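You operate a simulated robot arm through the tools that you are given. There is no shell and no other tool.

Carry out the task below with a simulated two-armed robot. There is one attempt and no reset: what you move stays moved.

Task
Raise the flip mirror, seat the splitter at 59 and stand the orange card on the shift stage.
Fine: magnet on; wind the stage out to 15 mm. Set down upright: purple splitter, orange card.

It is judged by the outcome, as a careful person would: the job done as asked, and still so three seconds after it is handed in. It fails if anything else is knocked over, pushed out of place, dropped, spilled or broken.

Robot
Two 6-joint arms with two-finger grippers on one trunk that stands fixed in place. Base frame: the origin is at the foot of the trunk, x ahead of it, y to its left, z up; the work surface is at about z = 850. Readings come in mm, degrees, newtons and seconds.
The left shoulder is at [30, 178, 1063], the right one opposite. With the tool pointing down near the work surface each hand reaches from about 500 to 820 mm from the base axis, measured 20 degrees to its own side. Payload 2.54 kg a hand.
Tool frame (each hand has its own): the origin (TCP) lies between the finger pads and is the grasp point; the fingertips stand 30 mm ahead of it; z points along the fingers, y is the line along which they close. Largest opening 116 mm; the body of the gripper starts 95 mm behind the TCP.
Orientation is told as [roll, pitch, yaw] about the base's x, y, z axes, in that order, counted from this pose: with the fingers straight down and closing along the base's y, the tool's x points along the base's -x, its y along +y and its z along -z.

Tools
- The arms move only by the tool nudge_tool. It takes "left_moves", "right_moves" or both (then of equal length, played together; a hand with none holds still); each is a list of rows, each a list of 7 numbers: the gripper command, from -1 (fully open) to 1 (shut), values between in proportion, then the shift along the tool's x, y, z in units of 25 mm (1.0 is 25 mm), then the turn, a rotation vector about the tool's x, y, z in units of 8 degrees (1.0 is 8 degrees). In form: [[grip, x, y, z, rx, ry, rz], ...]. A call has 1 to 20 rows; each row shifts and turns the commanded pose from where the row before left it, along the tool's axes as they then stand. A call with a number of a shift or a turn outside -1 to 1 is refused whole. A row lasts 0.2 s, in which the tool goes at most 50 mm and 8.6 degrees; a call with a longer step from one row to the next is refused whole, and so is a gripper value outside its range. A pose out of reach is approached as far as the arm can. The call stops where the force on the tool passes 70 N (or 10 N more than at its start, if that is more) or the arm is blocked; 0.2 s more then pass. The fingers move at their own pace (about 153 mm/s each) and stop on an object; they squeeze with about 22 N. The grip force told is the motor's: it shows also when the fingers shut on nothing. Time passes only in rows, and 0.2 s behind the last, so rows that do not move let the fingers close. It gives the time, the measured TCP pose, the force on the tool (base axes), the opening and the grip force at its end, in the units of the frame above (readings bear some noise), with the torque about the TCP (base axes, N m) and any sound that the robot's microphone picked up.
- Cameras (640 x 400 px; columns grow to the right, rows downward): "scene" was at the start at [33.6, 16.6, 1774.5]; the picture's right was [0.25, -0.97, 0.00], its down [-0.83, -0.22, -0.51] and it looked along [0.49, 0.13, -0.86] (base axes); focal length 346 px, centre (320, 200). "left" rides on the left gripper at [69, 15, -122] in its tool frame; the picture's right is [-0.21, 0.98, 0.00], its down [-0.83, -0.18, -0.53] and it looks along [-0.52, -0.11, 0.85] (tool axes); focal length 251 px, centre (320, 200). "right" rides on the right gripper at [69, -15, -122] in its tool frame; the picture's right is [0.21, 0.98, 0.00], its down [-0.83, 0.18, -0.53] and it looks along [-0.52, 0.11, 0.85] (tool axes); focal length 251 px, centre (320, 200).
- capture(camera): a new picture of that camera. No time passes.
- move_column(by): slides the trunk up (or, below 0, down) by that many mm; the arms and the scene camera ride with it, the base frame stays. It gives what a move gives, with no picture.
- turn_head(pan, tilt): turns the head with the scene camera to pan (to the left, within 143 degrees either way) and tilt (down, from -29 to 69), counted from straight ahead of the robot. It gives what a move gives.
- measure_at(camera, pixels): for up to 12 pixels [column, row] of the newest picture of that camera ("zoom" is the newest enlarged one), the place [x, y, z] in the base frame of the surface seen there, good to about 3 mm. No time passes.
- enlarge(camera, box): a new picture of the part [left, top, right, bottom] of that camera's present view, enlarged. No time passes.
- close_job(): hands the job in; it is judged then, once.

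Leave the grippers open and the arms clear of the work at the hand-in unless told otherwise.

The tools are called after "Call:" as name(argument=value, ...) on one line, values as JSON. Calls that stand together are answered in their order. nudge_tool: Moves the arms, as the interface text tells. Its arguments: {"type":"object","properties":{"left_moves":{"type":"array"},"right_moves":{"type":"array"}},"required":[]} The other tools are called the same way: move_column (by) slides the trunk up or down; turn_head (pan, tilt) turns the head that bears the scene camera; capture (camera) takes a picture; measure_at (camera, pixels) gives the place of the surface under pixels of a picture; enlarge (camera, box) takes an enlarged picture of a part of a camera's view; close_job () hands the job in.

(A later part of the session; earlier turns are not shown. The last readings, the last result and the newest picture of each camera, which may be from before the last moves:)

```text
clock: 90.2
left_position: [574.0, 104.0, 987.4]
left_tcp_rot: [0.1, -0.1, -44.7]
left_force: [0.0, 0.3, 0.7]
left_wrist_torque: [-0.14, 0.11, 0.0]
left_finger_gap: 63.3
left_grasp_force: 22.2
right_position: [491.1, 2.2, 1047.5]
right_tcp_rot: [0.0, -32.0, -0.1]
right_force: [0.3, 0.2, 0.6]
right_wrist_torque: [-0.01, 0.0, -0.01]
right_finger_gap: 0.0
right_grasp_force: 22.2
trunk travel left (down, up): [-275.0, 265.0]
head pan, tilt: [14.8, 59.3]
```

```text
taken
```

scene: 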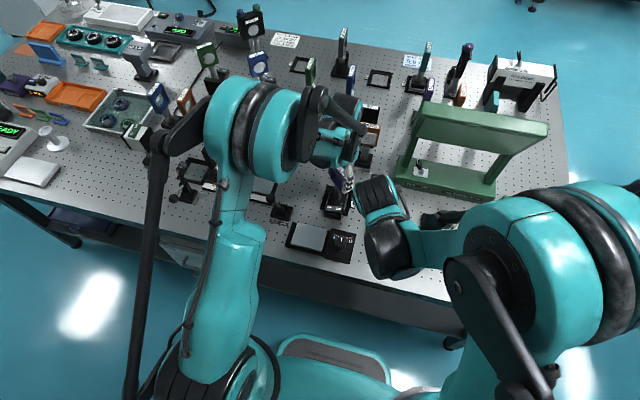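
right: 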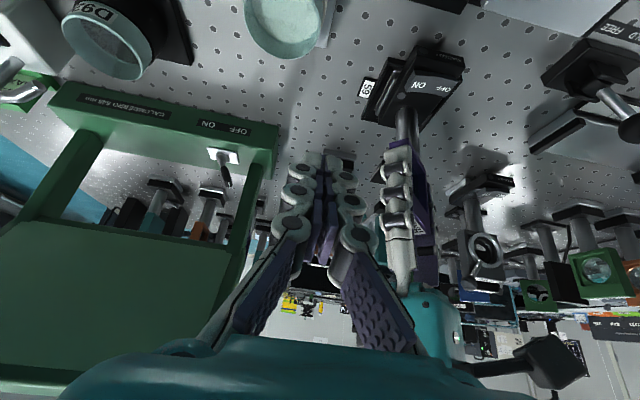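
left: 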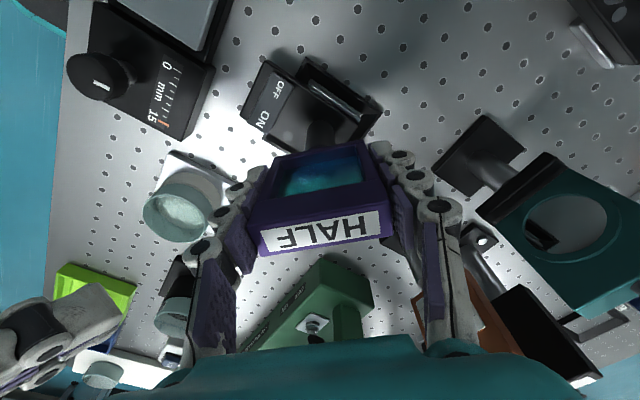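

The right hand is at (491,2,1047). Bringing it down to (506,90,950), in front of the splitter's rocker.

Call:
nudge_tool(right_moves=[[1, 0.387, 0.88, 0.9, 0, 0, 0], [1, 0.387, 0.88, 0.9, 0, 0, 0], [1, 0.387, 0.88, 0.9, 0, 0, 0], [1, 0.387, 0.88, 0.9, 0, 0, 0], [1, 0, 0, 0, 0, 0, 0]])

Call:
capture(camera="right")

Call:
enlarge(camera="left", box=[180, 40, 380, 180])

Call:
capture(camera="scene")

```text
clock: 91.4
left_position: [573.0, 104.2, 986.6]
left_tcp_rot: [0.0, 0.0, -44.8]
left_force: [0.1, 0.9, 0.5]
left_wrist_torque: [-0.07, 0.18, 0.0]
left_finger_gap: 63.8
left_grasp_force: 22.0
right_position: [506.3, 91.0, 951.4]
right_tcp_rot: [0.0, -31.9, 0.0]
right_force: [-0.4, 0.0, 0.4]
right_wrist_torque: [0.02, 0.01, -0.01]
right_finger_gap: 0.1
right_grasp_force: 21.8
trunk travel left (down, up): [-275.0, 265.0]
head pan, tilt: [14.8, 59.3]
```

```text
taken
```

right: 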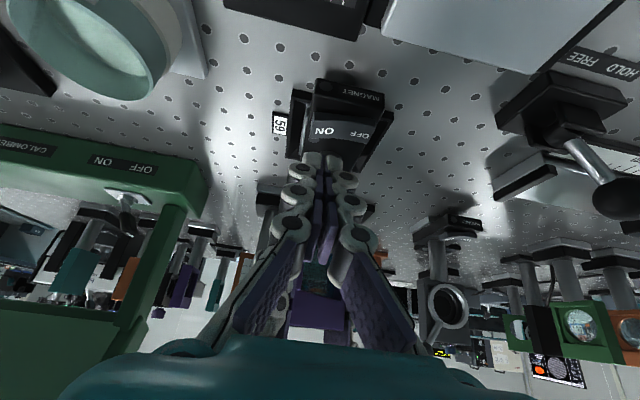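

```text
2.86 times, centred on (280, 110) of left
```

zoom: 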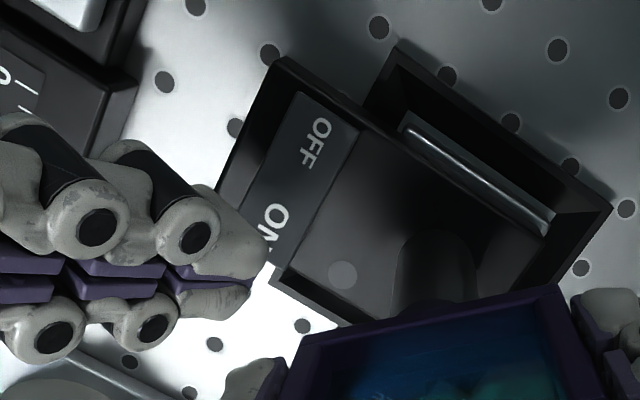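

```text
taken
```

scene: 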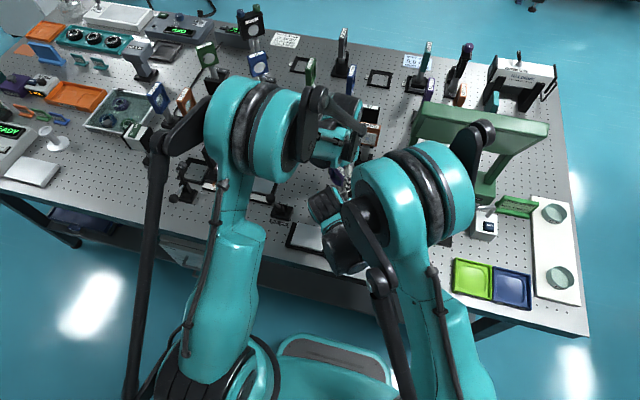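

Measure the rocker now in the left view.

Call:
enlarge(camera="left", box=[180, 40, 380, 180])

Call:
measure_at(camera="zoom", pixels=[[345, 135], [310, 110], [290, 210], [285, 240], [255, 210], [300, 160], [240, 160], [230, 190], [340, 275], [250, 270], [280, 265], [255, 230]])

Call:
measure_at(camera="right", pixels=[[325, 132], [318, 128], [340, 130], [360, 136], [315, 150], [325, 85], [380, 105], [314, 160]])

```text
2.86 times, centred on (280, 110) of left
```

zoom: 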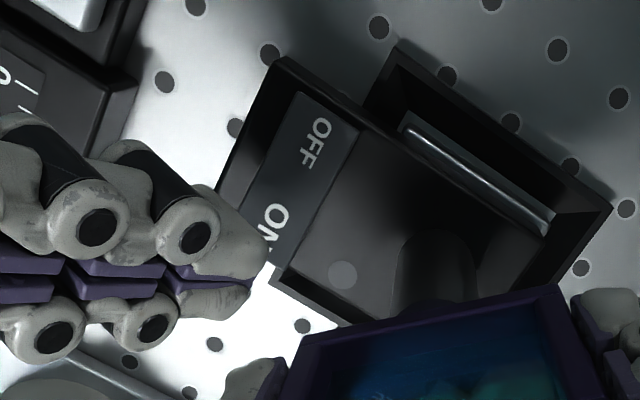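

```text
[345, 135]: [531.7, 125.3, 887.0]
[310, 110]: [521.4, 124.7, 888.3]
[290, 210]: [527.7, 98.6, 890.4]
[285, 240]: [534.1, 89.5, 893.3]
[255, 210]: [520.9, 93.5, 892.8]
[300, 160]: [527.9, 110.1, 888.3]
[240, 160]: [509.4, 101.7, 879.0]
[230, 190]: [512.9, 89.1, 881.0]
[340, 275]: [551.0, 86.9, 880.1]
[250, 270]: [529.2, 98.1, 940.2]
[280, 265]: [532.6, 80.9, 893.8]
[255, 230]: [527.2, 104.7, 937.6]
```

```text
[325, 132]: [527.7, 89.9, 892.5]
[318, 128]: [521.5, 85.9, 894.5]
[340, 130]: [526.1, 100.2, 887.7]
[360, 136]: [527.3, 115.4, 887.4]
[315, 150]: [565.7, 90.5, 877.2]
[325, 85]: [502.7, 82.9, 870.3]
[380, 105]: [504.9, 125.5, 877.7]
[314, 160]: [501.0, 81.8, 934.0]
```

The rocker's ON end is at (527,88,893). Positioning the fingertips right above it, then pressing down in small steps.

Call:
nudge_tool(right_moves=[[1, -0.475, -0.12, 0.297, 0, 0, 0], [1, 0.424, 0, 0.68, 0, 0, 0], [1, 0, 0, 0, 0, 0, 0], [1, 0.106, 0, 0.17, 0, 0, 0], [1, 0.106, 0, 0.17, 0, 0, 0], [1, 0, 0, 0, 0, 0, 0]])

Call:
enlarge(camera="left", box=[180, 40, 380, 180])

Call:
capture(camera="right")

```text
clock: 92.8
left_position: [573.6, 105.4, 986.1]
left_tcp_rot: [0.1, 0.0, -44.8]
left_force: [0.8, 1.1, -0.7]
left_wrist_torque: [0.06, 0.03, -0.03]
left_finger_gap: 63.6
left_grasp_force: 22.3
right_position: [523.4, 88.0, 923.2]
right_tcp_rot: [-0.1, -31.9, 0.0]
right_force: [-1.0, -1.8, 1.1]
right_wrist_torque: [-0.04, 0.04, -0.03]
right_finger_gap: 0.0
right_grasp_force: 21.8
trunk travel left (down, up): [-275.0, 265.0]
head pan, tilt: [14.8, 59.3]
```

```text
2.86 times, centred on (280, 110) of left
```

zoom: 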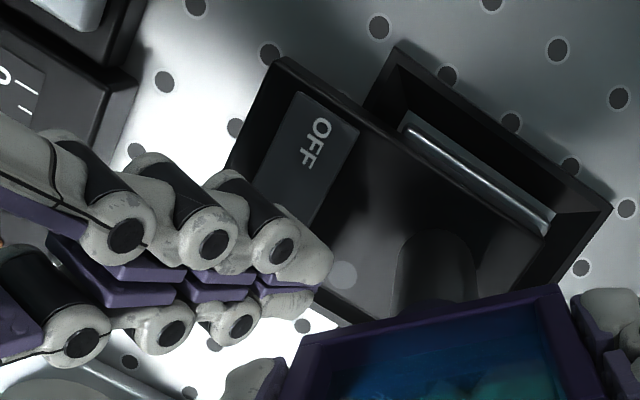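

```text
taken
```

right: 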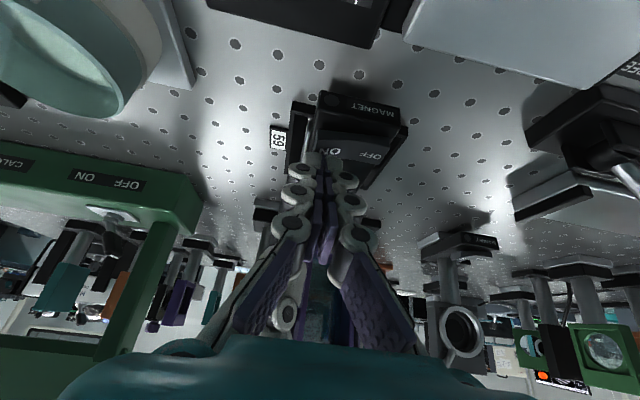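

At z≈923, about to touch. Pressing further by ~9 mm in small steps.

Call:
nudge_tool(right_moves=[[1, 0.064, 0, 0.1, 0, 0, 0], [1, 0.064, 0, 0.1, 0, 0, 0], [1, 0.064, 0, 0.1, 0, 0, 0], [1, 0, 0, 0, 0, 0, 0]])

Call:
enlarge(camera="left", box=[180, 40, 380, 180])

```text
clock: 93.8
left_position: [573.9, 105.6, 986.2]
left_tcp_rot: [0.1, 0.0, -44.9]
left_force: [2.2, 1.9, -11.8]
left_wrist_torque: [-0.21, -0.52, -0.15]
left_finger_gap: 63.8
left_grasp_force: 21.9
right_position: [525.3, 91.1, 918.8]
right_tcp_rot: [-0.1, -32.0, 0.0]
right_force: [-5.0, -3.9, 21.3]
right_wrist_torque: [0.05, 0.01, 0.04]
right_finger_gap: 0.1
right_grasp_force: 22.4
right hand out of reach, approached as far as the arm can: row 1, 3
trunk travel left (down, up): [-275.0, 265.0]
head pan, tilt: [14.8, 59.3]
```

```text
2.86 times, centred on (280, 110) of left
```

zoom: 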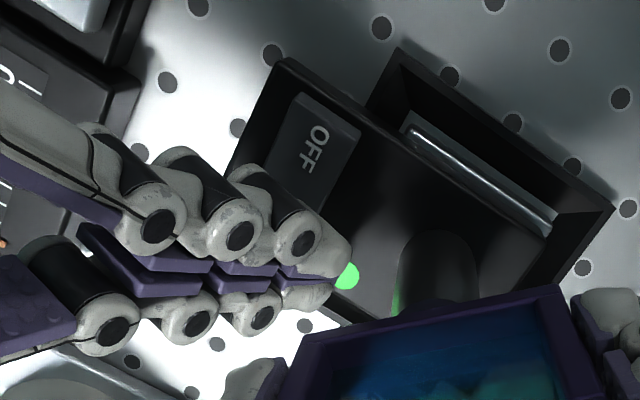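

The lamp glows green: magnet on. I back the right hand straight up and away to −y.

Call:
nudge_tool(right_moves=[[1, -0.2, 0, -0.34, 0, 0, 0], [1, -0.424, 0, -0.68, 0, 0, 0], [1, -0.424, 0, -0.68, 0, 0, 0], [1, 0.2, -0.9, -0.5, 0, 0, 0], [1, 0.2, -0.9, -0.5, 0, 0, 0], [1, 0.2, -0.9, -0.5, 0, 0, 0], [1, 0.1, -0.9, -0.6, 0, 0, 0], [1, 0.1, -0.9, -0.6, 0, 0, 0], [1, 0, -0.9, -0.6, 0, 0, 0], [1, 0, 0, 0, 0, 0, 0]])

Call:
enlarge(camera="left", box=[180, 40, 380, 180])

Call:
capture(camera="scene")

```text
clock: 96.0
left_position: [575.3, 105.2, 986.1]
left_tcp_rot: [0.0, -0.1, -44.9]
left_force: [0.1, -0.1, -5.5]
left_wrist_torque: [-0.05, 0.02, 0.01]
left_finger_gap: 63.6
left_grasp_force: 21.9
right_position: [465.7, -44.4, 1025.3]
right_tcp_rot: [0.0, -32.0, 0.0]
right_force: [-0.4, 0.0, -0.6]
right_wrist_torque: [-0.04, -0.03, -0.02]
right_finger_gap: 0.0
right_grasp_force: 22.2
trunk travel left (down, up): [-275.0, 265.0]
head pan, tilt: [14.8, 59.3]
```

```text
2.86 times, centred on (280, 110) of left
```

zoom: 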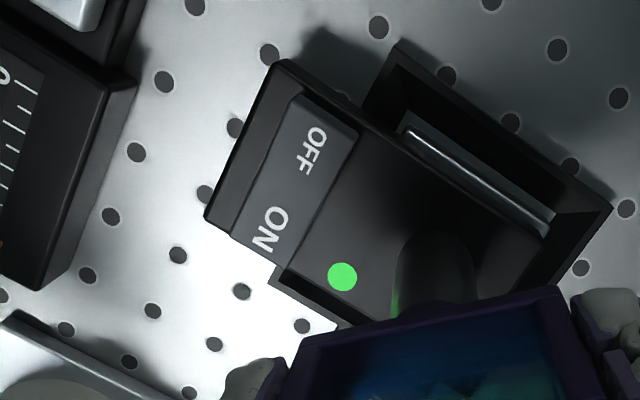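

```text
taken
```

scene: 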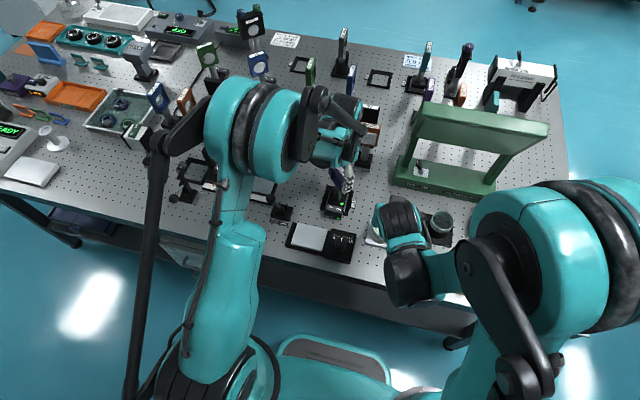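

Rocker is down on ON, lamp green. Releasing the splitter and lifting the left hand straight up.

Call:
nudge_tool(left_moves=[[-0.4, 0, 0, 0, 0, 0, 0], [-0.4, 0, 0, 0, 0, 0, 0], [-0.4, 0, 0, -0.5, 0, 0, 0], [-0.4, 0, 0, -1, 0, 0, 0], [-0.4, 0, 0, -1, 0, 0, 0], [-0.4, 0, 0, -1, 0, 0, 0], [-0.4, 0, 0, -1, 0, 0, 0], [-0.4, 0, 0, -1, 0, 0, 0], [-0.4, 0, 0, 0, 0, 0, 0]])

Call:
capture(camera="left")

Call:
capture(camera="right")

Call:
enlarge(camera="scene", box=[300, 130, 400, 230])

```text
clock: 98.0
left_position: [573.9, 105.4, 1124.2]
left_tcp_rot: [0.0, -0.1, -44.8]
left_force: [-0.6, -0.4, -0.7]
left_wrist_torque: [-0.02, 0.04, -0.03]
left_finger_gap: 81.2
left_grasp_force: 0.0
right_position: [465.0, -44.5, 1026.5]
right_tcp_rot: [0.0, -32.0, 0.0]
right_force: [0.4, -1.0, -0.1]
right_wrist_torque: [0.02, 0.06, -0.02]
right_finger_gap: 0.0
right_grasp_force: 22.2
trunk travel left (down, up): [-275.0, 265.0]
head pan, tilt: [14.8, 59.3]
```

```text
taken
```

left: 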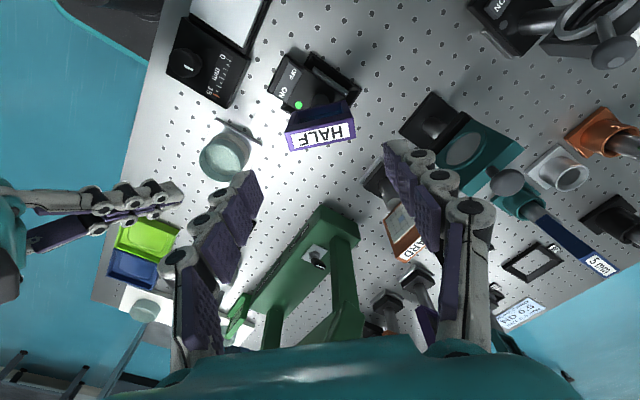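

```text
taken
```

right: 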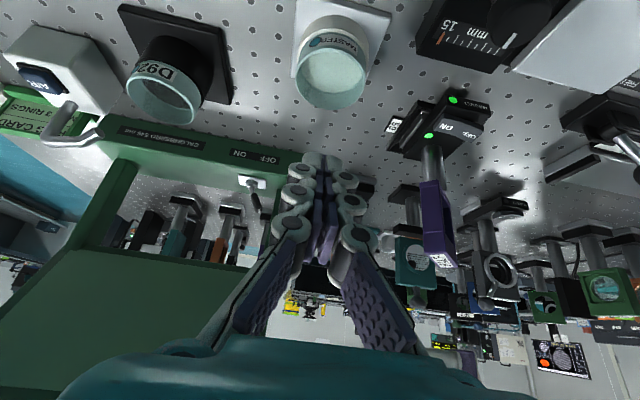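

```text
4.00 times, centred on (350, 180) of scene
```

zoom: 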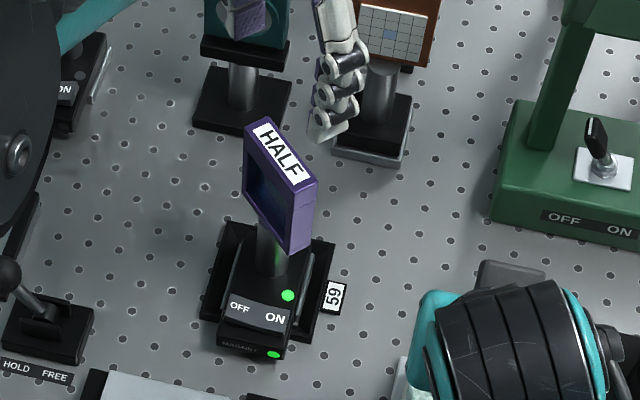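

The splitter stands in seat 59 with green lamps. Now the card: I send the left hand back to (580,400,1150) and straighten and raise the right hand for a look.

Call:
nudge_tool(left_moves=[[-0.4, 0.68, 0.71, -0.1, 0, 0, 0], [-0.4, 0.68, 0.71, -0.1, 0, 0, 0], [-0.4, 0.68, 0.71, -0.1, 0, 0, 0], [-0.4, 0.68, 0.71, -0.1, 0, 0, 0], [-0.4, 0.68, 0.71, -0.1, 0, 0, 0], [-0.4, 0.68, 0.71, -0.1, 0, 0, 0], [-0.4, 0.68, 0.71, -0.1, 0, 0, 0], [-0.4, 0.68, 0.71, -0.1, 0, 0, 0], [-0.4, 0.68, 0.71, -0.1, 0, 0, 0], [-0.4, 0.68, 0.71, -0.1, 0, 0, 0], [-0.4, 0.68, 0.71, 0, 0, 0, 0], [-0.4, 0.68, 0.71, 0, 0, 0, 0]], right_moves=[[0, 0, 0, -0.5, 0, 0, 0], [0, 0, 0, -0.5, 0, 1, 0], [0, 0, 0, -0.5, 0, 1, 0], [0, 0, 0, -0.5, 0, 1, 0], [0, 0, 0, -0.5, 0, 1, 0], [0, -0.9, 0, -0.4, 0, 0, 0], [0, -0.9, 0, -0.4, 0, 0, 0], [0, -0.9, 0.4, -0.4, 0, 0, 0], [0, -0.9, 0.4, -0.4, 0, 0, 0], [0, -0.9, 0.4, 0, 0, 0, 0], [0, -0.9, 0.4, 0, 0, 0, 0], [0, 0, 0, 0, 0, 0, 0]])

Call:
capture(camera="right")

Call:
capture(camera="scene")

Call:
capture(camera="left")

```text
clock: 100.6
left_position: [579.3, 401.3, 1149.4]
left_tcp_rot: [0.0, 0.0, -44.8]
left_force: [-0.1, -0.3, 0.1]
left_wrist_torque: [-0.05, 0.0, -0.01]
left_finger_gap: 81.3
left_grasp_force: 0.0
right_position: [576.5, -4.1, 1123.3]
right_tcp_rot: [0.1, 0.0, -0.1]
right_force: [-0.2, 0.1, -0.3]
right_wrist_torque: [-0.02, -0.02, 0.02]
right_finger_gap: 58.2
right_grasp_force: 0.1
trunk travel left (down, up): [-275.0, 265.0]
head pan, tilt: [14.8, 59.3]
```

```text
taken
```

right: 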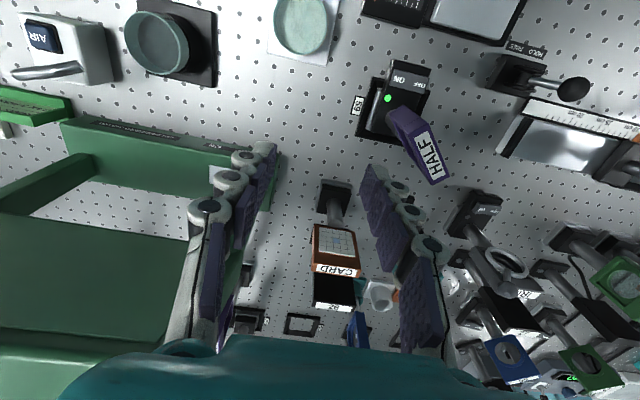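

```text
taken
```

scene: 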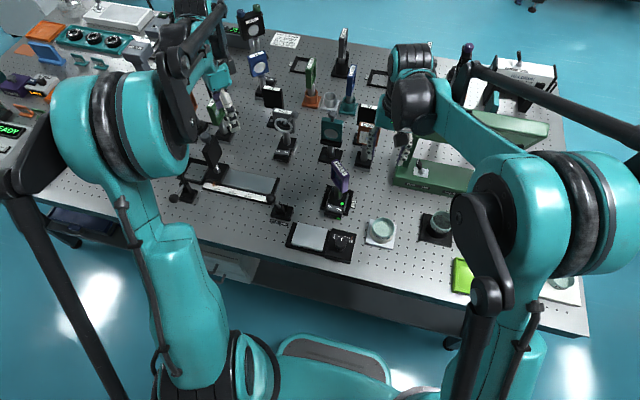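

```text
taken
```

left: 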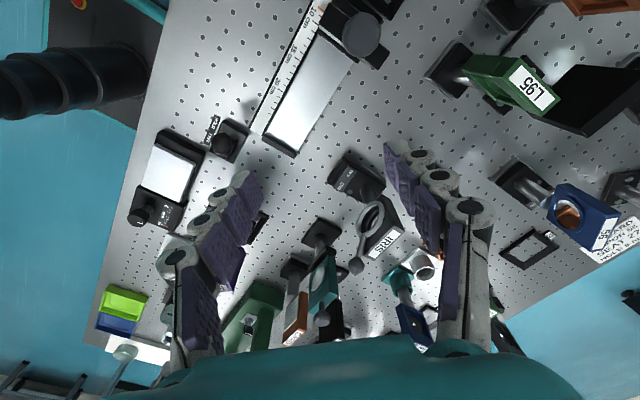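

Zooming on the card in the right view and measuring card, gantry and neighbour clearances.

Call:
enlarge(camera="right", box=[290, 170, 390, 290])

Call:
measure_at(camera="zoom", pixels=[[125, 165], [255, 190], [95, 335], [250, 355], [170, 240], [140, 40], [230, 70], [180, 350], [185, 330], [180, 125], [130, 60], [225, 95]])

Call:
measure_at(camera="right", pixels=[[270, 150], [275, 180], [215, 165], [322, 300], [352, 300], [340, 262], [240, 270], [90, 165], [160, 220], [300, 320]])

```text
3.33 times, centred on (340, 230) of right
```

zoom: 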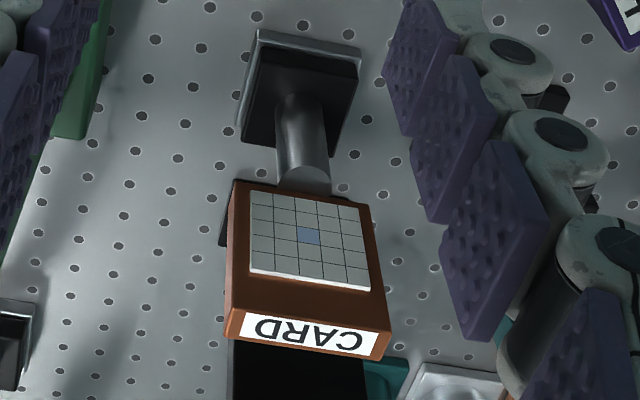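

```text
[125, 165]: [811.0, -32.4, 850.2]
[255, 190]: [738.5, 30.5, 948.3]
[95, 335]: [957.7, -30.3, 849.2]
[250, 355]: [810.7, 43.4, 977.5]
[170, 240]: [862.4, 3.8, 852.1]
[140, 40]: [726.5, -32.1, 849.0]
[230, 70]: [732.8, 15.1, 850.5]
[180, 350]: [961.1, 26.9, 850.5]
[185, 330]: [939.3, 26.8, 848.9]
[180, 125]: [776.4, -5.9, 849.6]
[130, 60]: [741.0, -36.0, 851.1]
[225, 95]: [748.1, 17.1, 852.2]
```

```text
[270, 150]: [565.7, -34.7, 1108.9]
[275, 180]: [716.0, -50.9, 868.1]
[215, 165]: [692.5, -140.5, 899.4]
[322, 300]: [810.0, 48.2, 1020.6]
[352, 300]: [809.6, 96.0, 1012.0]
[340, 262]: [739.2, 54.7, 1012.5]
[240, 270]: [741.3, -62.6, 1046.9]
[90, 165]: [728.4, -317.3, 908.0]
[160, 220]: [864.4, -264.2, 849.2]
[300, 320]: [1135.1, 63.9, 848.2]
```

Measuring the card head and base corners exactly.

Call:
measure_at(camera="zoom", pixels=[[238, 195], [365, 212], [240, 308], [382, 326], [235, 328], [380, 350], [310, 235], [310, 300], [260, 35], [355, 52], [250, 140], [335, 150]])

Call:
measure_at(camera="zoom", pixels=[[300, 110], [320, 110], [300, 170], [330, 170], [300, 335], [310, 320], [262, 50], [350, 65], [355, 80], [245, 125], [265, 60], [240, 350]])

```text
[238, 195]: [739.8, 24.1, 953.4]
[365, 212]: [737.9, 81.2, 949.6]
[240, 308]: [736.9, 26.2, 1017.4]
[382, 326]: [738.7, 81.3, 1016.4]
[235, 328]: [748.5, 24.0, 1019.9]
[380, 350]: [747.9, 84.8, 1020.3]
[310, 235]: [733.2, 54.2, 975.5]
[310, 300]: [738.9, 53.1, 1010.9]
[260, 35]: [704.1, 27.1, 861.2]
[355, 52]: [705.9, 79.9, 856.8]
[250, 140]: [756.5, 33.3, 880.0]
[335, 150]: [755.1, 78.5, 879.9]
```

```text
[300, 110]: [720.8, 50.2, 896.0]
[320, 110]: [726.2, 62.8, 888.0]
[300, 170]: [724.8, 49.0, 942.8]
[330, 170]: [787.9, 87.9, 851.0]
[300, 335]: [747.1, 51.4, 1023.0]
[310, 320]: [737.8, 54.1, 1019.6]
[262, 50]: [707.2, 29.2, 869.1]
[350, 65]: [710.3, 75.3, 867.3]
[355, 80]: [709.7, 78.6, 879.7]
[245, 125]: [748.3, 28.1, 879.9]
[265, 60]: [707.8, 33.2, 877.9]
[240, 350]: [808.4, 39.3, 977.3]
```

Card head: x 737–750, y 23–84, z 950–1020; base centre ≈(733,54.5). Now the stage platform corners, seen in the left and right views.

Call:
enlarge(camera="left", box=[110, 110, 230, 240])

Call:
measure_at(camera="zoom", pixels=[[265, 70], [405, 110], [350, 285], [220, 240], [275, 85], [390, 115], [340, 270], [230, 235], [310, 180], [250, 60], [415, 125], [330, 320]])

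Call:
enlarge(camera="scene", box=[275, 210, 365, 270])

Call:
measure_at(camera="zoom", pixels=[[150, 90], [345, 130], [310, 265], [100, 205], [225, 170], [340, 200], [165, 100], [330, 135], [300, 255], [112, 200]])

```text
3.08 times, centred on (170, 175) of left
```

zoom: 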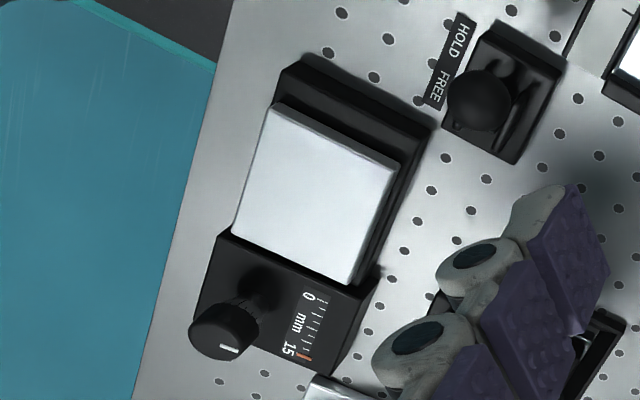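

```text
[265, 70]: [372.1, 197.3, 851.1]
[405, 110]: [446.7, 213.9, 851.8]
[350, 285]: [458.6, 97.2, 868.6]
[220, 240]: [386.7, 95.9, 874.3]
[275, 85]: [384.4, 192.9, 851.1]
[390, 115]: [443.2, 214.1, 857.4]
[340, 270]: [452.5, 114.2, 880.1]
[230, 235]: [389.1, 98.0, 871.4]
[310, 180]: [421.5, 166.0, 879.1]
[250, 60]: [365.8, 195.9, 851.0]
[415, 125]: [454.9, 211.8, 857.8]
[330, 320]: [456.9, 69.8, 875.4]
```

```text
6.67 times, centred on (320, 240) of scene
```

zoom: 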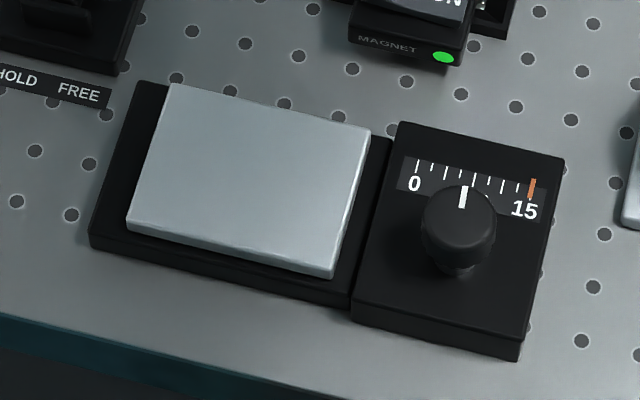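

```text
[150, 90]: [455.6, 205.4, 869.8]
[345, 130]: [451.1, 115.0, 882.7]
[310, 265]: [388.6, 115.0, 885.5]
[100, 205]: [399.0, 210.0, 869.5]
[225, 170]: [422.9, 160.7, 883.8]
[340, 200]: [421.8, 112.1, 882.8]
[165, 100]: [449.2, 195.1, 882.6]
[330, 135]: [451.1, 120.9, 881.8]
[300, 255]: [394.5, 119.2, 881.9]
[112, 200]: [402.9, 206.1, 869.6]
```

The platform top spans x 387–456, y 104–197, z≈883. Now above the card: move the right hand to (743,53.5,1090), fingers open 90 mm.

Call:
nudge_tool(right_moves=[[-0.55, -0.951, 0.329, 0.19, 0, 0, 0], [-0.55, -0.951, 0.329, 0.19, 0, 0, 0], [-0.55, -0.951, 0.329, 0.19, 0, 0, 0], [-0.55, -0.951, 0.329, 0.19, 0, 0, 0], [-0.55, -0.951, 0.329, 0.19, 0, 0, 0], [-0.55, -0.951, 0.329, 0.19, 0, 0, 0], [-0.55, -0.951, 0.329, 0.19, 0, 0, 0], [-0.55, 0, 0, 0, 0, 0, 0]])

Call:
capture(camera="right")

Call:
capture(camera="scene")

```text
clock: 102.4
left_position: [578.7, 400.8, 1149.0]
left_tcp_rot: [0.1, 0.0, -44.9]
left_force: [-0.7, -1.1, 0.3]
left_wrist_torque: [0.0, -0.01, -0.01]
left_finger_gap: 80.9
left_grasp_force: 0.1
right_position: [741.0, 54.3, 1090.1]
right_tcp_rot: [0.0, 0.1, 0.0]
right_force: [-0.4, -0.1, -0.8]
right_wrist_torque: [-0.01, -0.03, 0.02]
right_finger_gap: 90.0
right_grasp_force: 0.0
trunk travel left (down, up): [-275.0, 265.0]
head pan, tilt: [14.8, 59.3]
```

```text
taken
```

right: 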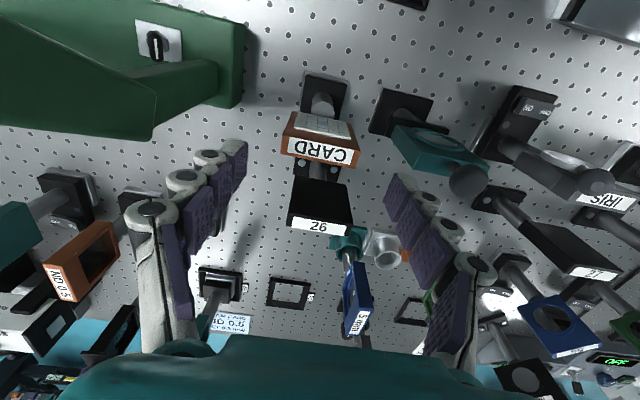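

```text
taken
```

scene: 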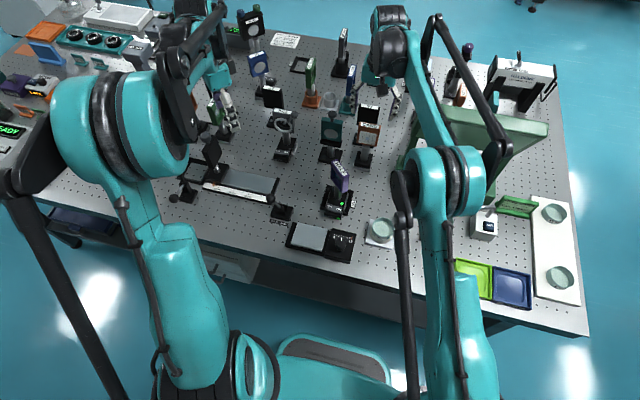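

Check the card's head position from here.

Call:
enlarge(camera="right", box=[270, 70, 370, 180])

Call:
measure_at(camera="zoom", pixels=[[148, 240], [400, 285], [150, 268], [395, 312], [280, 262], [285, 290], [260, 40], [175, 145], [400, 230], [270, 200]])

```text
3.64 times, centred on (320, 125) of right
```

zoom: 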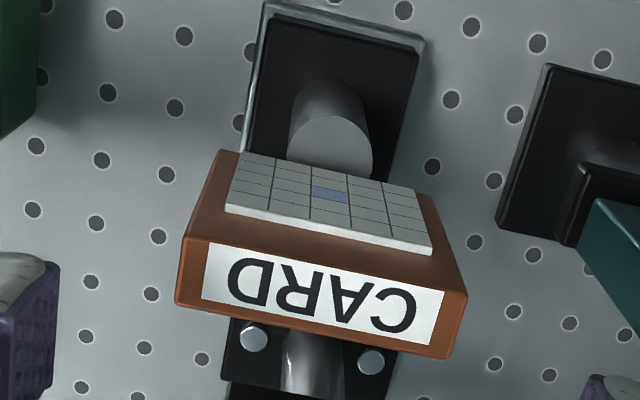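

```text
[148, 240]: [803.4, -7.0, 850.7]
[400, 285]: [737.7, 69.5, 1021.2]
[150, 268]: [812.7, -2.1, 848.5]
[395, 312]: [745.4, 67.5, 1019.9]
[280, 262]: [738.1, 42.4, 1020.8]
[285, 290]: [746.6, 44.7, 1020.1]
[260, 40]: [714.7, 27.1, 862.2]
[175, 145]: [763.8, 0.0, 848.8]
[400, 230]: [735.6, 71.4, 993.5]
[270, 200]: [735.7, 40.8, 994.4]
```

Head centre ≈(744,52.5). Descend to TCP z≈988 with that small correction.

Call:
nudge_tool(right_moves=[[-0.55, -0.1, -0.05, 0.82, 0, 0, 0], [-0.55, 0, 0, 0.82, 0, 0, 0], [-0.55, 0, 0, 0.82, 0, 0, 0], [-0.55, 0, 0, 0.82, 0, 0, 0], [-0.55, 0, 0, 0.82, 0, 0, 0], [-0.55, 0, 0, 0, 0, 0, 0]])

Call:
capture(camera="right")

Call:
capture(camera="scene")

```text
clock: 103.8
left_position: [579.7, 400.0, 1148.8]
left_tcp_rot: [-0.1, 0.1, -44.9]
left_force: [0.0, -0.2, 0.2]
left_wrist_torque: [-0.02, -0.02, 0.0]
left_finger_gap: 81.0
left_grasp_force: 0.1
right_position: [744.7, 50.8, 986.8]
right_tcp_rot: [0.1, 0.0, 0.0]
right_force: [-0.1, 0.1, 0.3]
right_wrist_torque: [0.01, -0.02, 0.02]
right_finger_gap: 89.7
right_grasp_force: 0.1
trunk travel left (down, up): [-275.0, 265.0]
head pan, tilt: [14.8, 59.3]
```

```text
taken
```

right: 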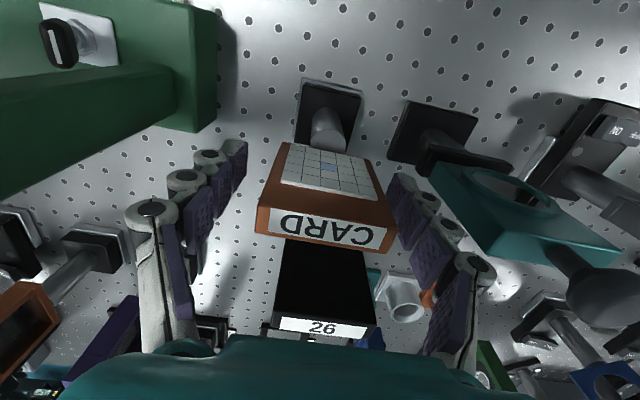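

```text
taken
```

scene: 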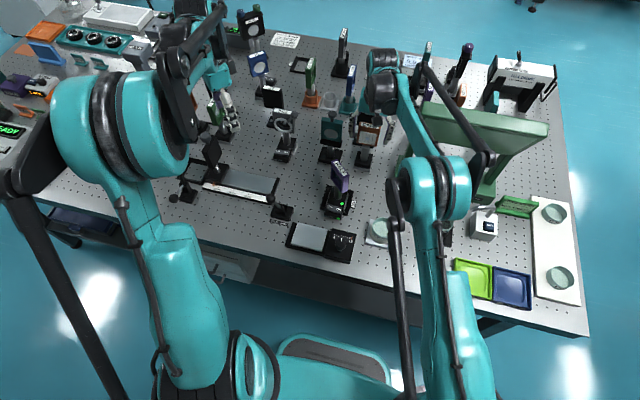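

The card sits slightly toward the +y finger; I shift +2.5 mm in y and close.

Call:
nudge_tool(right_moves=[[-0.4, 0, 0.1, 0, 0, 0, 0], [-0.2, 0, 0, 0, 0, 0, 0], [-0.15, 0, 0, 0, 0, 0, 0], [1, 0, 0, 0, 0, 0, 0], [1, 0, 0, 0, 0, 0, 0], [1, 0, 0, 0, 0, 0, 0]])

Call:
capture(camera="right")

```text
clock: 105.2
left_position: [579.2, 399.8, 1149.5]
left_tcp_rot: [0.0, 0.0, -44.9]
left_force: [0.0, -0.5, 0.6]
left_wrist_torque: [0.0, 0.04, 0.0]
left_finger_gap: 81.2
left_grasp_force: 0.1
right_position: [745.5, 53.9, 987.1]
right_tcp_rot: [0.0, 0.1, -0.1]
right_force: [0.9, 1.8, 2.0]
right_wrist_torque: [0.02, -0.02, -0.02]
right_finger_gap: 63.4
right_grasp_force: 22.4
trunk travel left (down, up): [-275.0, 265.0]
head pan, tilt: [14.8, 59.3]
```

```text
taken
```

right: 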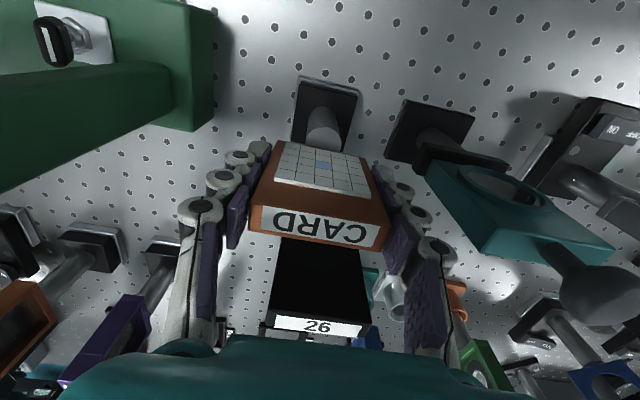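

Gripped at 63.4 mm. Lifting slowly 60 mm.

Call:
nudge_tool(right_moves=[[1, 0, 0, -0.2, 0, 0, 0], [1, 0, 0, -0.2, 0, 0, 0], [1, 0, 0, -0.4, 0, 0, 0], [1, 0, 0, -0.5, 0, 0, 0], [1, 0, 0, -0.5, 0, 0, 0], [1, 0, 0, -0.6, 0, 0, 0], [1, 0, 0, 0, 0, 0, 0]])

Call:
capture(camera="right")

Call:
enlarge(camera="scene", box=[310, 60, 450, 200])

```text
clock: 106.8
left_position: [580.8, 400.3, 1148.1]
left_tcp_rot: [0.0, 0.2, -44.9]
left_force: [0.3, 0.1, -0.7]
left_wrist_torque: [0.01, 0.02, 0.02]
left_finger_gap: 81.4
left_grasp_force: 0.0
right_position: [746.1, 54.8, 1047.2]
right_tcp_rot: [0.0, -0.1, 0.1]
right_force: [0.2, -0.2, -4.4]
right_wrist_torque: [0.01, -0.07, -0.01]
right_finger_gap: 63.5
right_grasp_force: 22.0
trunk travel left (down, up): [-275.0, 265.0]
head pan, tilt: [14.8, 59.3]
```

```text
taken
```

right: 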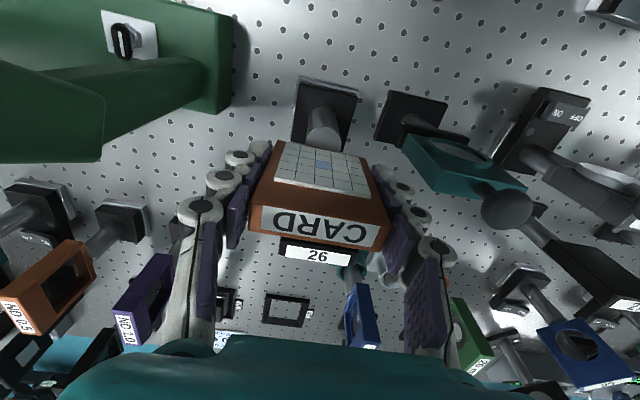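

```text
2.86 times, centred on (380, 130) of scene
```

zoom: 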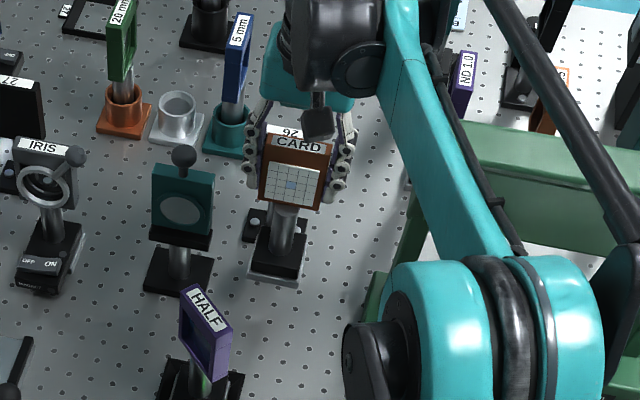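

Holding (~4.4 N). Now I carry it around the splitter: to (650,40), (600,0), (490,5), then over the stage at (431.5,149.5), bottom ~953 mm.

Call:
nudge_tool(right_moves=[[1, 0.96, -0.15, -0.43, 0, 0, 0], [1, 0.96, -0.15, -0.43, 0, 0, 0], [1, 0.96, -0.15, -0.43, 0, 0, 0], [1, 0.96, -0.15, -0.43, 0, 0, 0], [1, 1, -0.8, 0, 0, 0, 0], [1, 1, -0.8, 0, 0, 0, 0], [1, 0.88, 0.04, 0, 0, 0, 0], [1, 0.88, 0.04, 0, 0, 0, 0], [1, 0.88, 0.04, 0, 0, 0, 0], [1, 0.88, 0.04, 0, 0, 0, 0], [1, 0.88, 0.04, 0, 0, 0, 0], [1, 0, 0, 0, 0, 0, 0]])

Call:
capture(camera="right")

Call:
capture(camera="scene")

```text
clock: 109.4
left_position: [580.6, 399.8, 1148.4]
left_tcp_rot: [0.0, 0.2, -44.8]
left_force: [0.7, -0.4, -0.2]
left_wrist_torque: [0.0, -0.01, 0.0]
left_finger_gap: 81.3
left_grasp_force: 0.1
right_position: [491.3, 5.2, 1089.2]
right_tcp_rot: [0.0, 0.1, 0.0]
right_force: [-1.3, 1.2, -5.3]
right_wrist_torque: [-0.04, -0.03, -0.02]
right_finger_gap: 63.9
right_grasp_force: 21.6
trunk travel left (down, up): [-275.0, 265.0]
head pan, tilt: [14.8, 59.3]
```

```text
taken
```

right: 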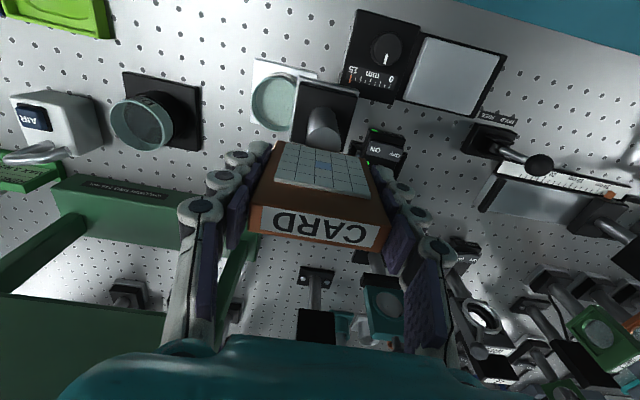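

```text
taken
```

scene: 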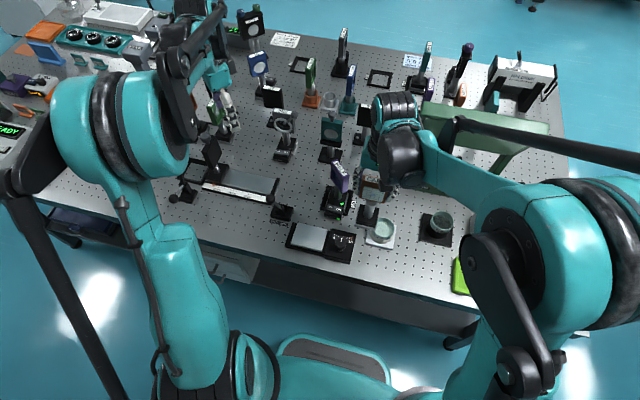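

Clear. Now across to over the platform.

Call:
nudge_tool(right_moves=[[1, 0.39, 0.963, 0, 0, 0, 0], [1, 0.39, 0.963, 0, 0, 0, 0], [1, 0.39, 0.963, 0, 0, 0, 0], [1, 0.39, 0.963, 0, 0, 0, 0], [1, 0.39, 0.963, 0, 0, 0, 0], [1, 0.39, 0.963, 0, 0, 0, 0], [1, 0, 0, 0, 0, 0, 0]])

Call:
capture(camera="right")

Call:
capture(camera="scene")

```text
clock: 111.0
left_position: [580.1, 399.0, 1149.0]
left_tcp_rot: [0.0, 0.1, -44.8]
left_force: [-0.4, 0.0, 0.4]
left_wrist_torque: [0.01, 0.01, 0.0]
left_finger_gap: 81.4
left_grasp_force: 0.0
right_position: [429.7, 147.8, 1090.0]
right_tcp_rot: [0.0, 0.0, 0.0]
right_force: [-0.6, -0.4, -5.0]
right_wrist_torque: [0.03, -0.02, 0.01]
right_finger_gap: 63.7
right_grasp_force: 21.7
trunk travel left (down, up): [-275.0, 265.0]
head pan, tilt: [14.8, 59.3]
```

```text
taken
```

right: 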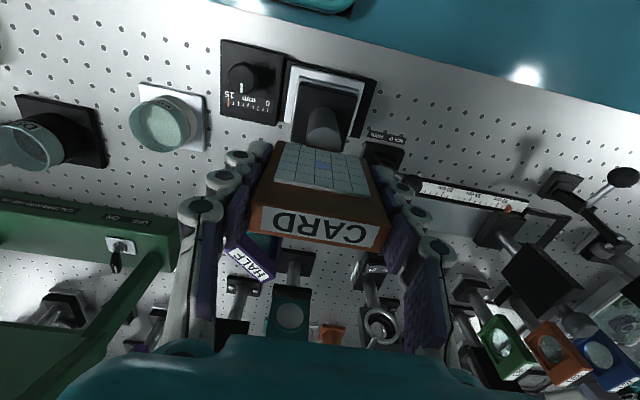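

```text
taken
```

scene: 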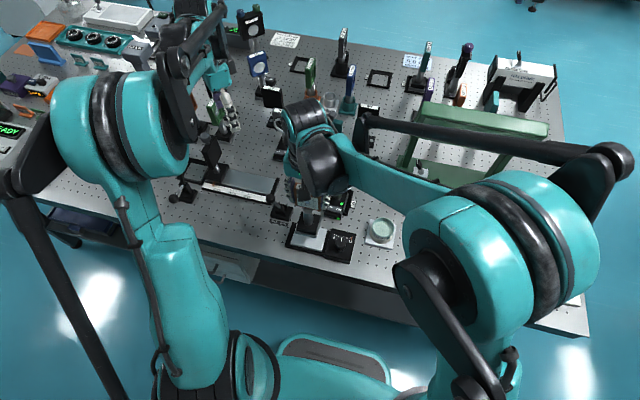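

Measuring the held base against the platform in the right view.

Call:
enlarge(camera="right", box=[270, 50, 390, 150])

Call:
measure_at(camera="zoom", pixels=[[150, 108], [365, 142], [140, 330], [330, 360], [160, 130], [350, 160], [105, 65], [395, 115], [85, 200], [390, 150], [165, 112], [145, 250]])

Call:
enlarge(camera="scene", box=[270, 180, 370, 270])

```text
4.00 times, centred on (330, 100) of right
```

zoom: 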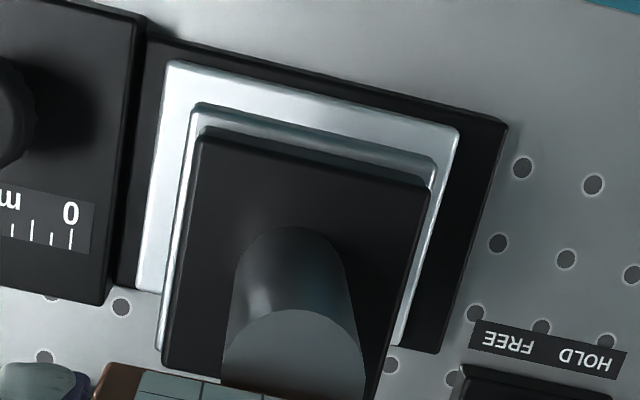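

```text
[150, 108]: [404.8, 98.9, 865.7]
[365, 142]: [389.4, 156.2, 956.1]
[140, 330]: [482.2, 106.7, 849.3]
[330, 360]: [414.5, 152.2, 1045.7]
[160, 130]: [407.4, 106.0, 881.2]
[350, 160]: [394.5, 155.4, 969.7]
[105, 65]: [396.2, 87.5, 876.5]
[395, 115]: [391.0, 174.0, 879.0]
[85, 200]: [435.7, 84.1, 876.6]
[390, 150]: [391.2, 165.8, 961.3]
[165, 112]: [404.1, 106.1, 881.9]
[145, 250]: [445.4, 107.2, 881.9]
```

```text
4.44 times, centred on (320, 225) of scene
```

zoom: 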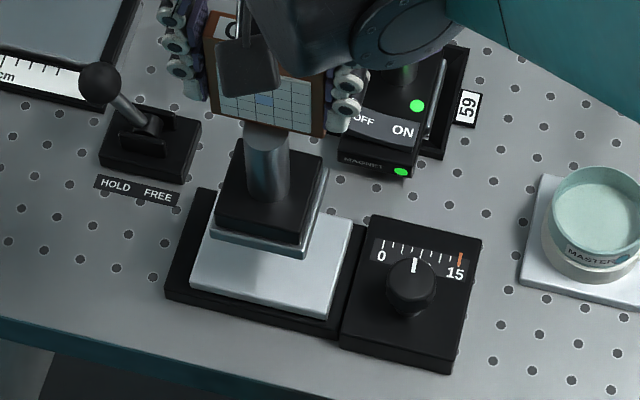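

Measure these corners precisely.

Call:
enlarge(camera="right", box=[270, 50, 390, 150])

Call:
measure_at(camera="zoom", pixels=[[203, 113], [430, 162], [162, 340], [180, 220], [175, 72], [452, 133], [140, 285], [402, 340], [210, 145], [425, 190], [170, 355], [315, 135]])

```text
4.00 times, centred on (330, 100) of right
```

zoom: 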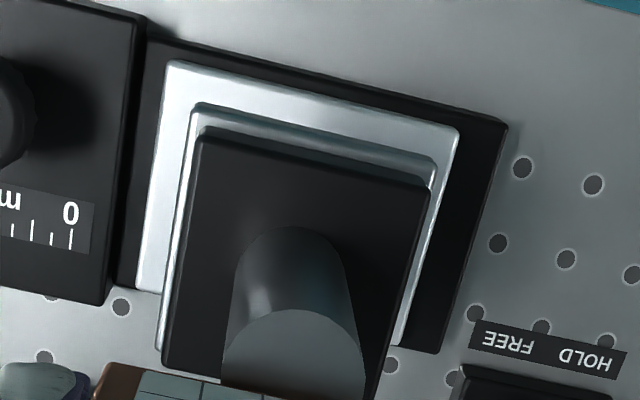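

```text
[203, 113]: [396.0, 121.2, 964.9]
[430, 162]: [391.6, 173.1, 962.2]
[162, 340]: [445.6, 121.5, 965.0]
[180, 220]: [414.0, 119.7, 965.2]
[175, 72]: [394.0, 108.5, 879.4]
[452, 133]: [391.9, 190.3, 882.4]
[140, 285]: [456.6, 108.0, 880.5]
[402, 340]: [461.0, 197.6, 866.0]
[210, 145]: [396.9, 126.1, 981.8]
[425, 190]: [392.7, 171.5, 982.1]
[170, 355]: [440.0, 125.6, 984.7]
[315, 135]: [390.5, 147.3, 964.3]
```

Held plate centre ≈(420,147), platform centre ≈(422,150). Shift +2/+2.5 mm and lower 60 mm, then finer.

Call:
nudge_tool(right_moves=[[1, -0.08, 0.1, 0.6, 0, 0, 0], [1, 0, 0, 0.6, 0, 0, 0], [1, 0, 0, 0.6, 0, 0, 0], [1, 0, 0, 0.5, 0, 0, 0], [1, 0, 0, 0.2, 0, 0, 0], [1, 0, 0, 0.1, 0, 0, 0], [1, 0, 0, 0, 0, 0, 0]])

Call:
enlarge(camera="right", box=[270, 50, 390, 150])

Call:
enlarge(camera="scene", box=[270, 180, 370, 270])

```text
clock: 112.6
left_position: [580.3, 401.3, 1148.5]
left_tcp_rot: [0.0, -0.1, -44.8]
left_force: [-0.2, 0.6, -0.4]
left_wrist_torque: [0.0, 0.02, 0.01]
left_finger_gap: 81.4
left_grasp_force: 0.1
right_position: [431.8, 150.5, 1025.9]
right_tcp_rot: [0.0, 0.1, 0.0]
right_force: [-0.1, 0.3, -4.9]
right_wrist_torque: [0.02, -0.06, 0.0]
right_finger_gap: 63.6
right_grasp_force: 21.7
trunk travel left (down, up): [-275.0, 265.0]
head pan, tilt: [14.8, 59.3]
```

```text
4.00 times, centred on (330, 100) of right
```

zoom: 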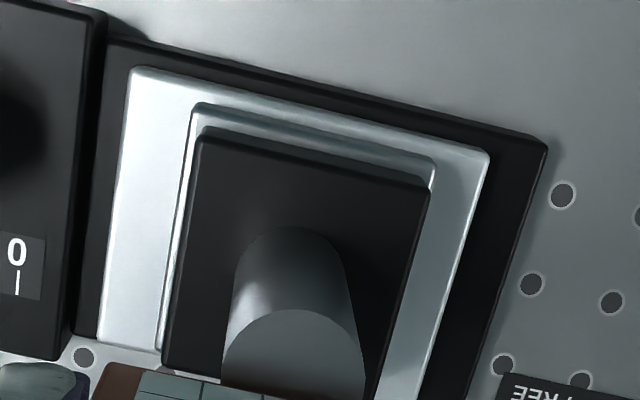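

```text
4.44 times, centred on (320, 225) of scene
```

zoom: 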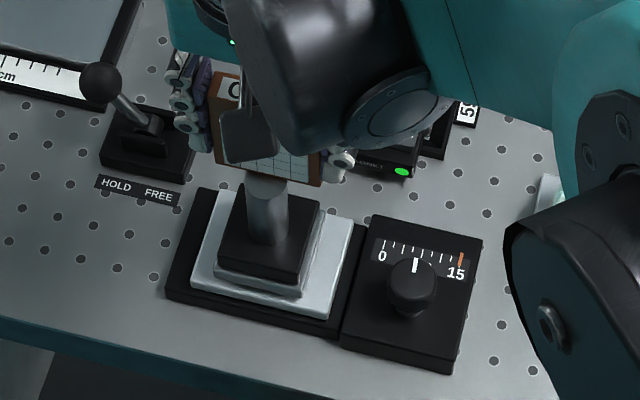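

Centred, ~6 mm above the platform. Lower in fine steps to contact.

Call:
nudge_tool(right_moves=[[1, 0, 0, 0.1, 0, 0, 0], [1, 0, 0, 0.08, 0, 0, 0], [1, 0, 0, 0.06, 0, 0, 0], [1, 0, 0, 0, 0, 0, 0]])

```text
clock: 113.6
left_position: [581.3, 401.0, 1149.1]
left_tcp_rot: [0.0, 0.0, -44.8]
left_force: [0.1, -1.0, -1.0]
left_wrist_torque: [-0.01, 0.0, 0.02]
left_finger_gap: 81.1
left_grasp_force: 0.0
right_position: [433.1, 151.5, 1019.4]
right_tcp_rot: [0.0, 0.1, 0.0]
right_force: [0.4, 0.6, -4.8]
right_wrist_torque: [-0.01, -0.05, -0.01]
right_finger_gap: 63.8
right_grasp_force: 21.4
trunk travel left (down, up): [-275.0, 265.0]
head pan, tilt: [14.8, 59.3]
```

Not touching yet at 1019.4; a bit more.

Call:
nudge_tool(right_moves=[[1, 0, 0, 0.05, 0, 0, 0], [1, 0, 0, 0.05, 0, 0, 0], [1, 0, 0, 0, 0, 0, 0]])

Call:
enlarge(camera="right", box=[270, 50, 390, 150])

```text
clock: 114.4
left_position: [579.9, 400.1, 1148.8]
left_tcp_rot: [0.1, -0.1, -44.9]
left_force: [-0.3, 0.3, 0.3]
left_wrist_torque: [0.02, 0.0, -0.03]
left_finger_gap: 81.2
left_grasp_force: 0.1
right_position: [432.7, 151.2, 1018.0]
right_tcp_rot: [-0.1, -0.1, 0.0]
right_force: [5.0, 0.7, 16.4]
right_wrist_torque: [0.04, -0.14, 0.02]
right_finger_gap: 63.7
right_grasp_force: 21.8
trunk travel left (down, up): [-275.0, 265.0]
head pan, tilt: [14.8, 59.3]
```

```text
4.00 times, centred on (330, 100) of right
```

zoom: 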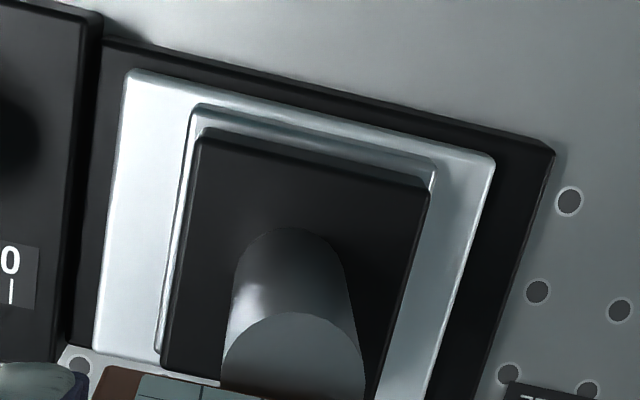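

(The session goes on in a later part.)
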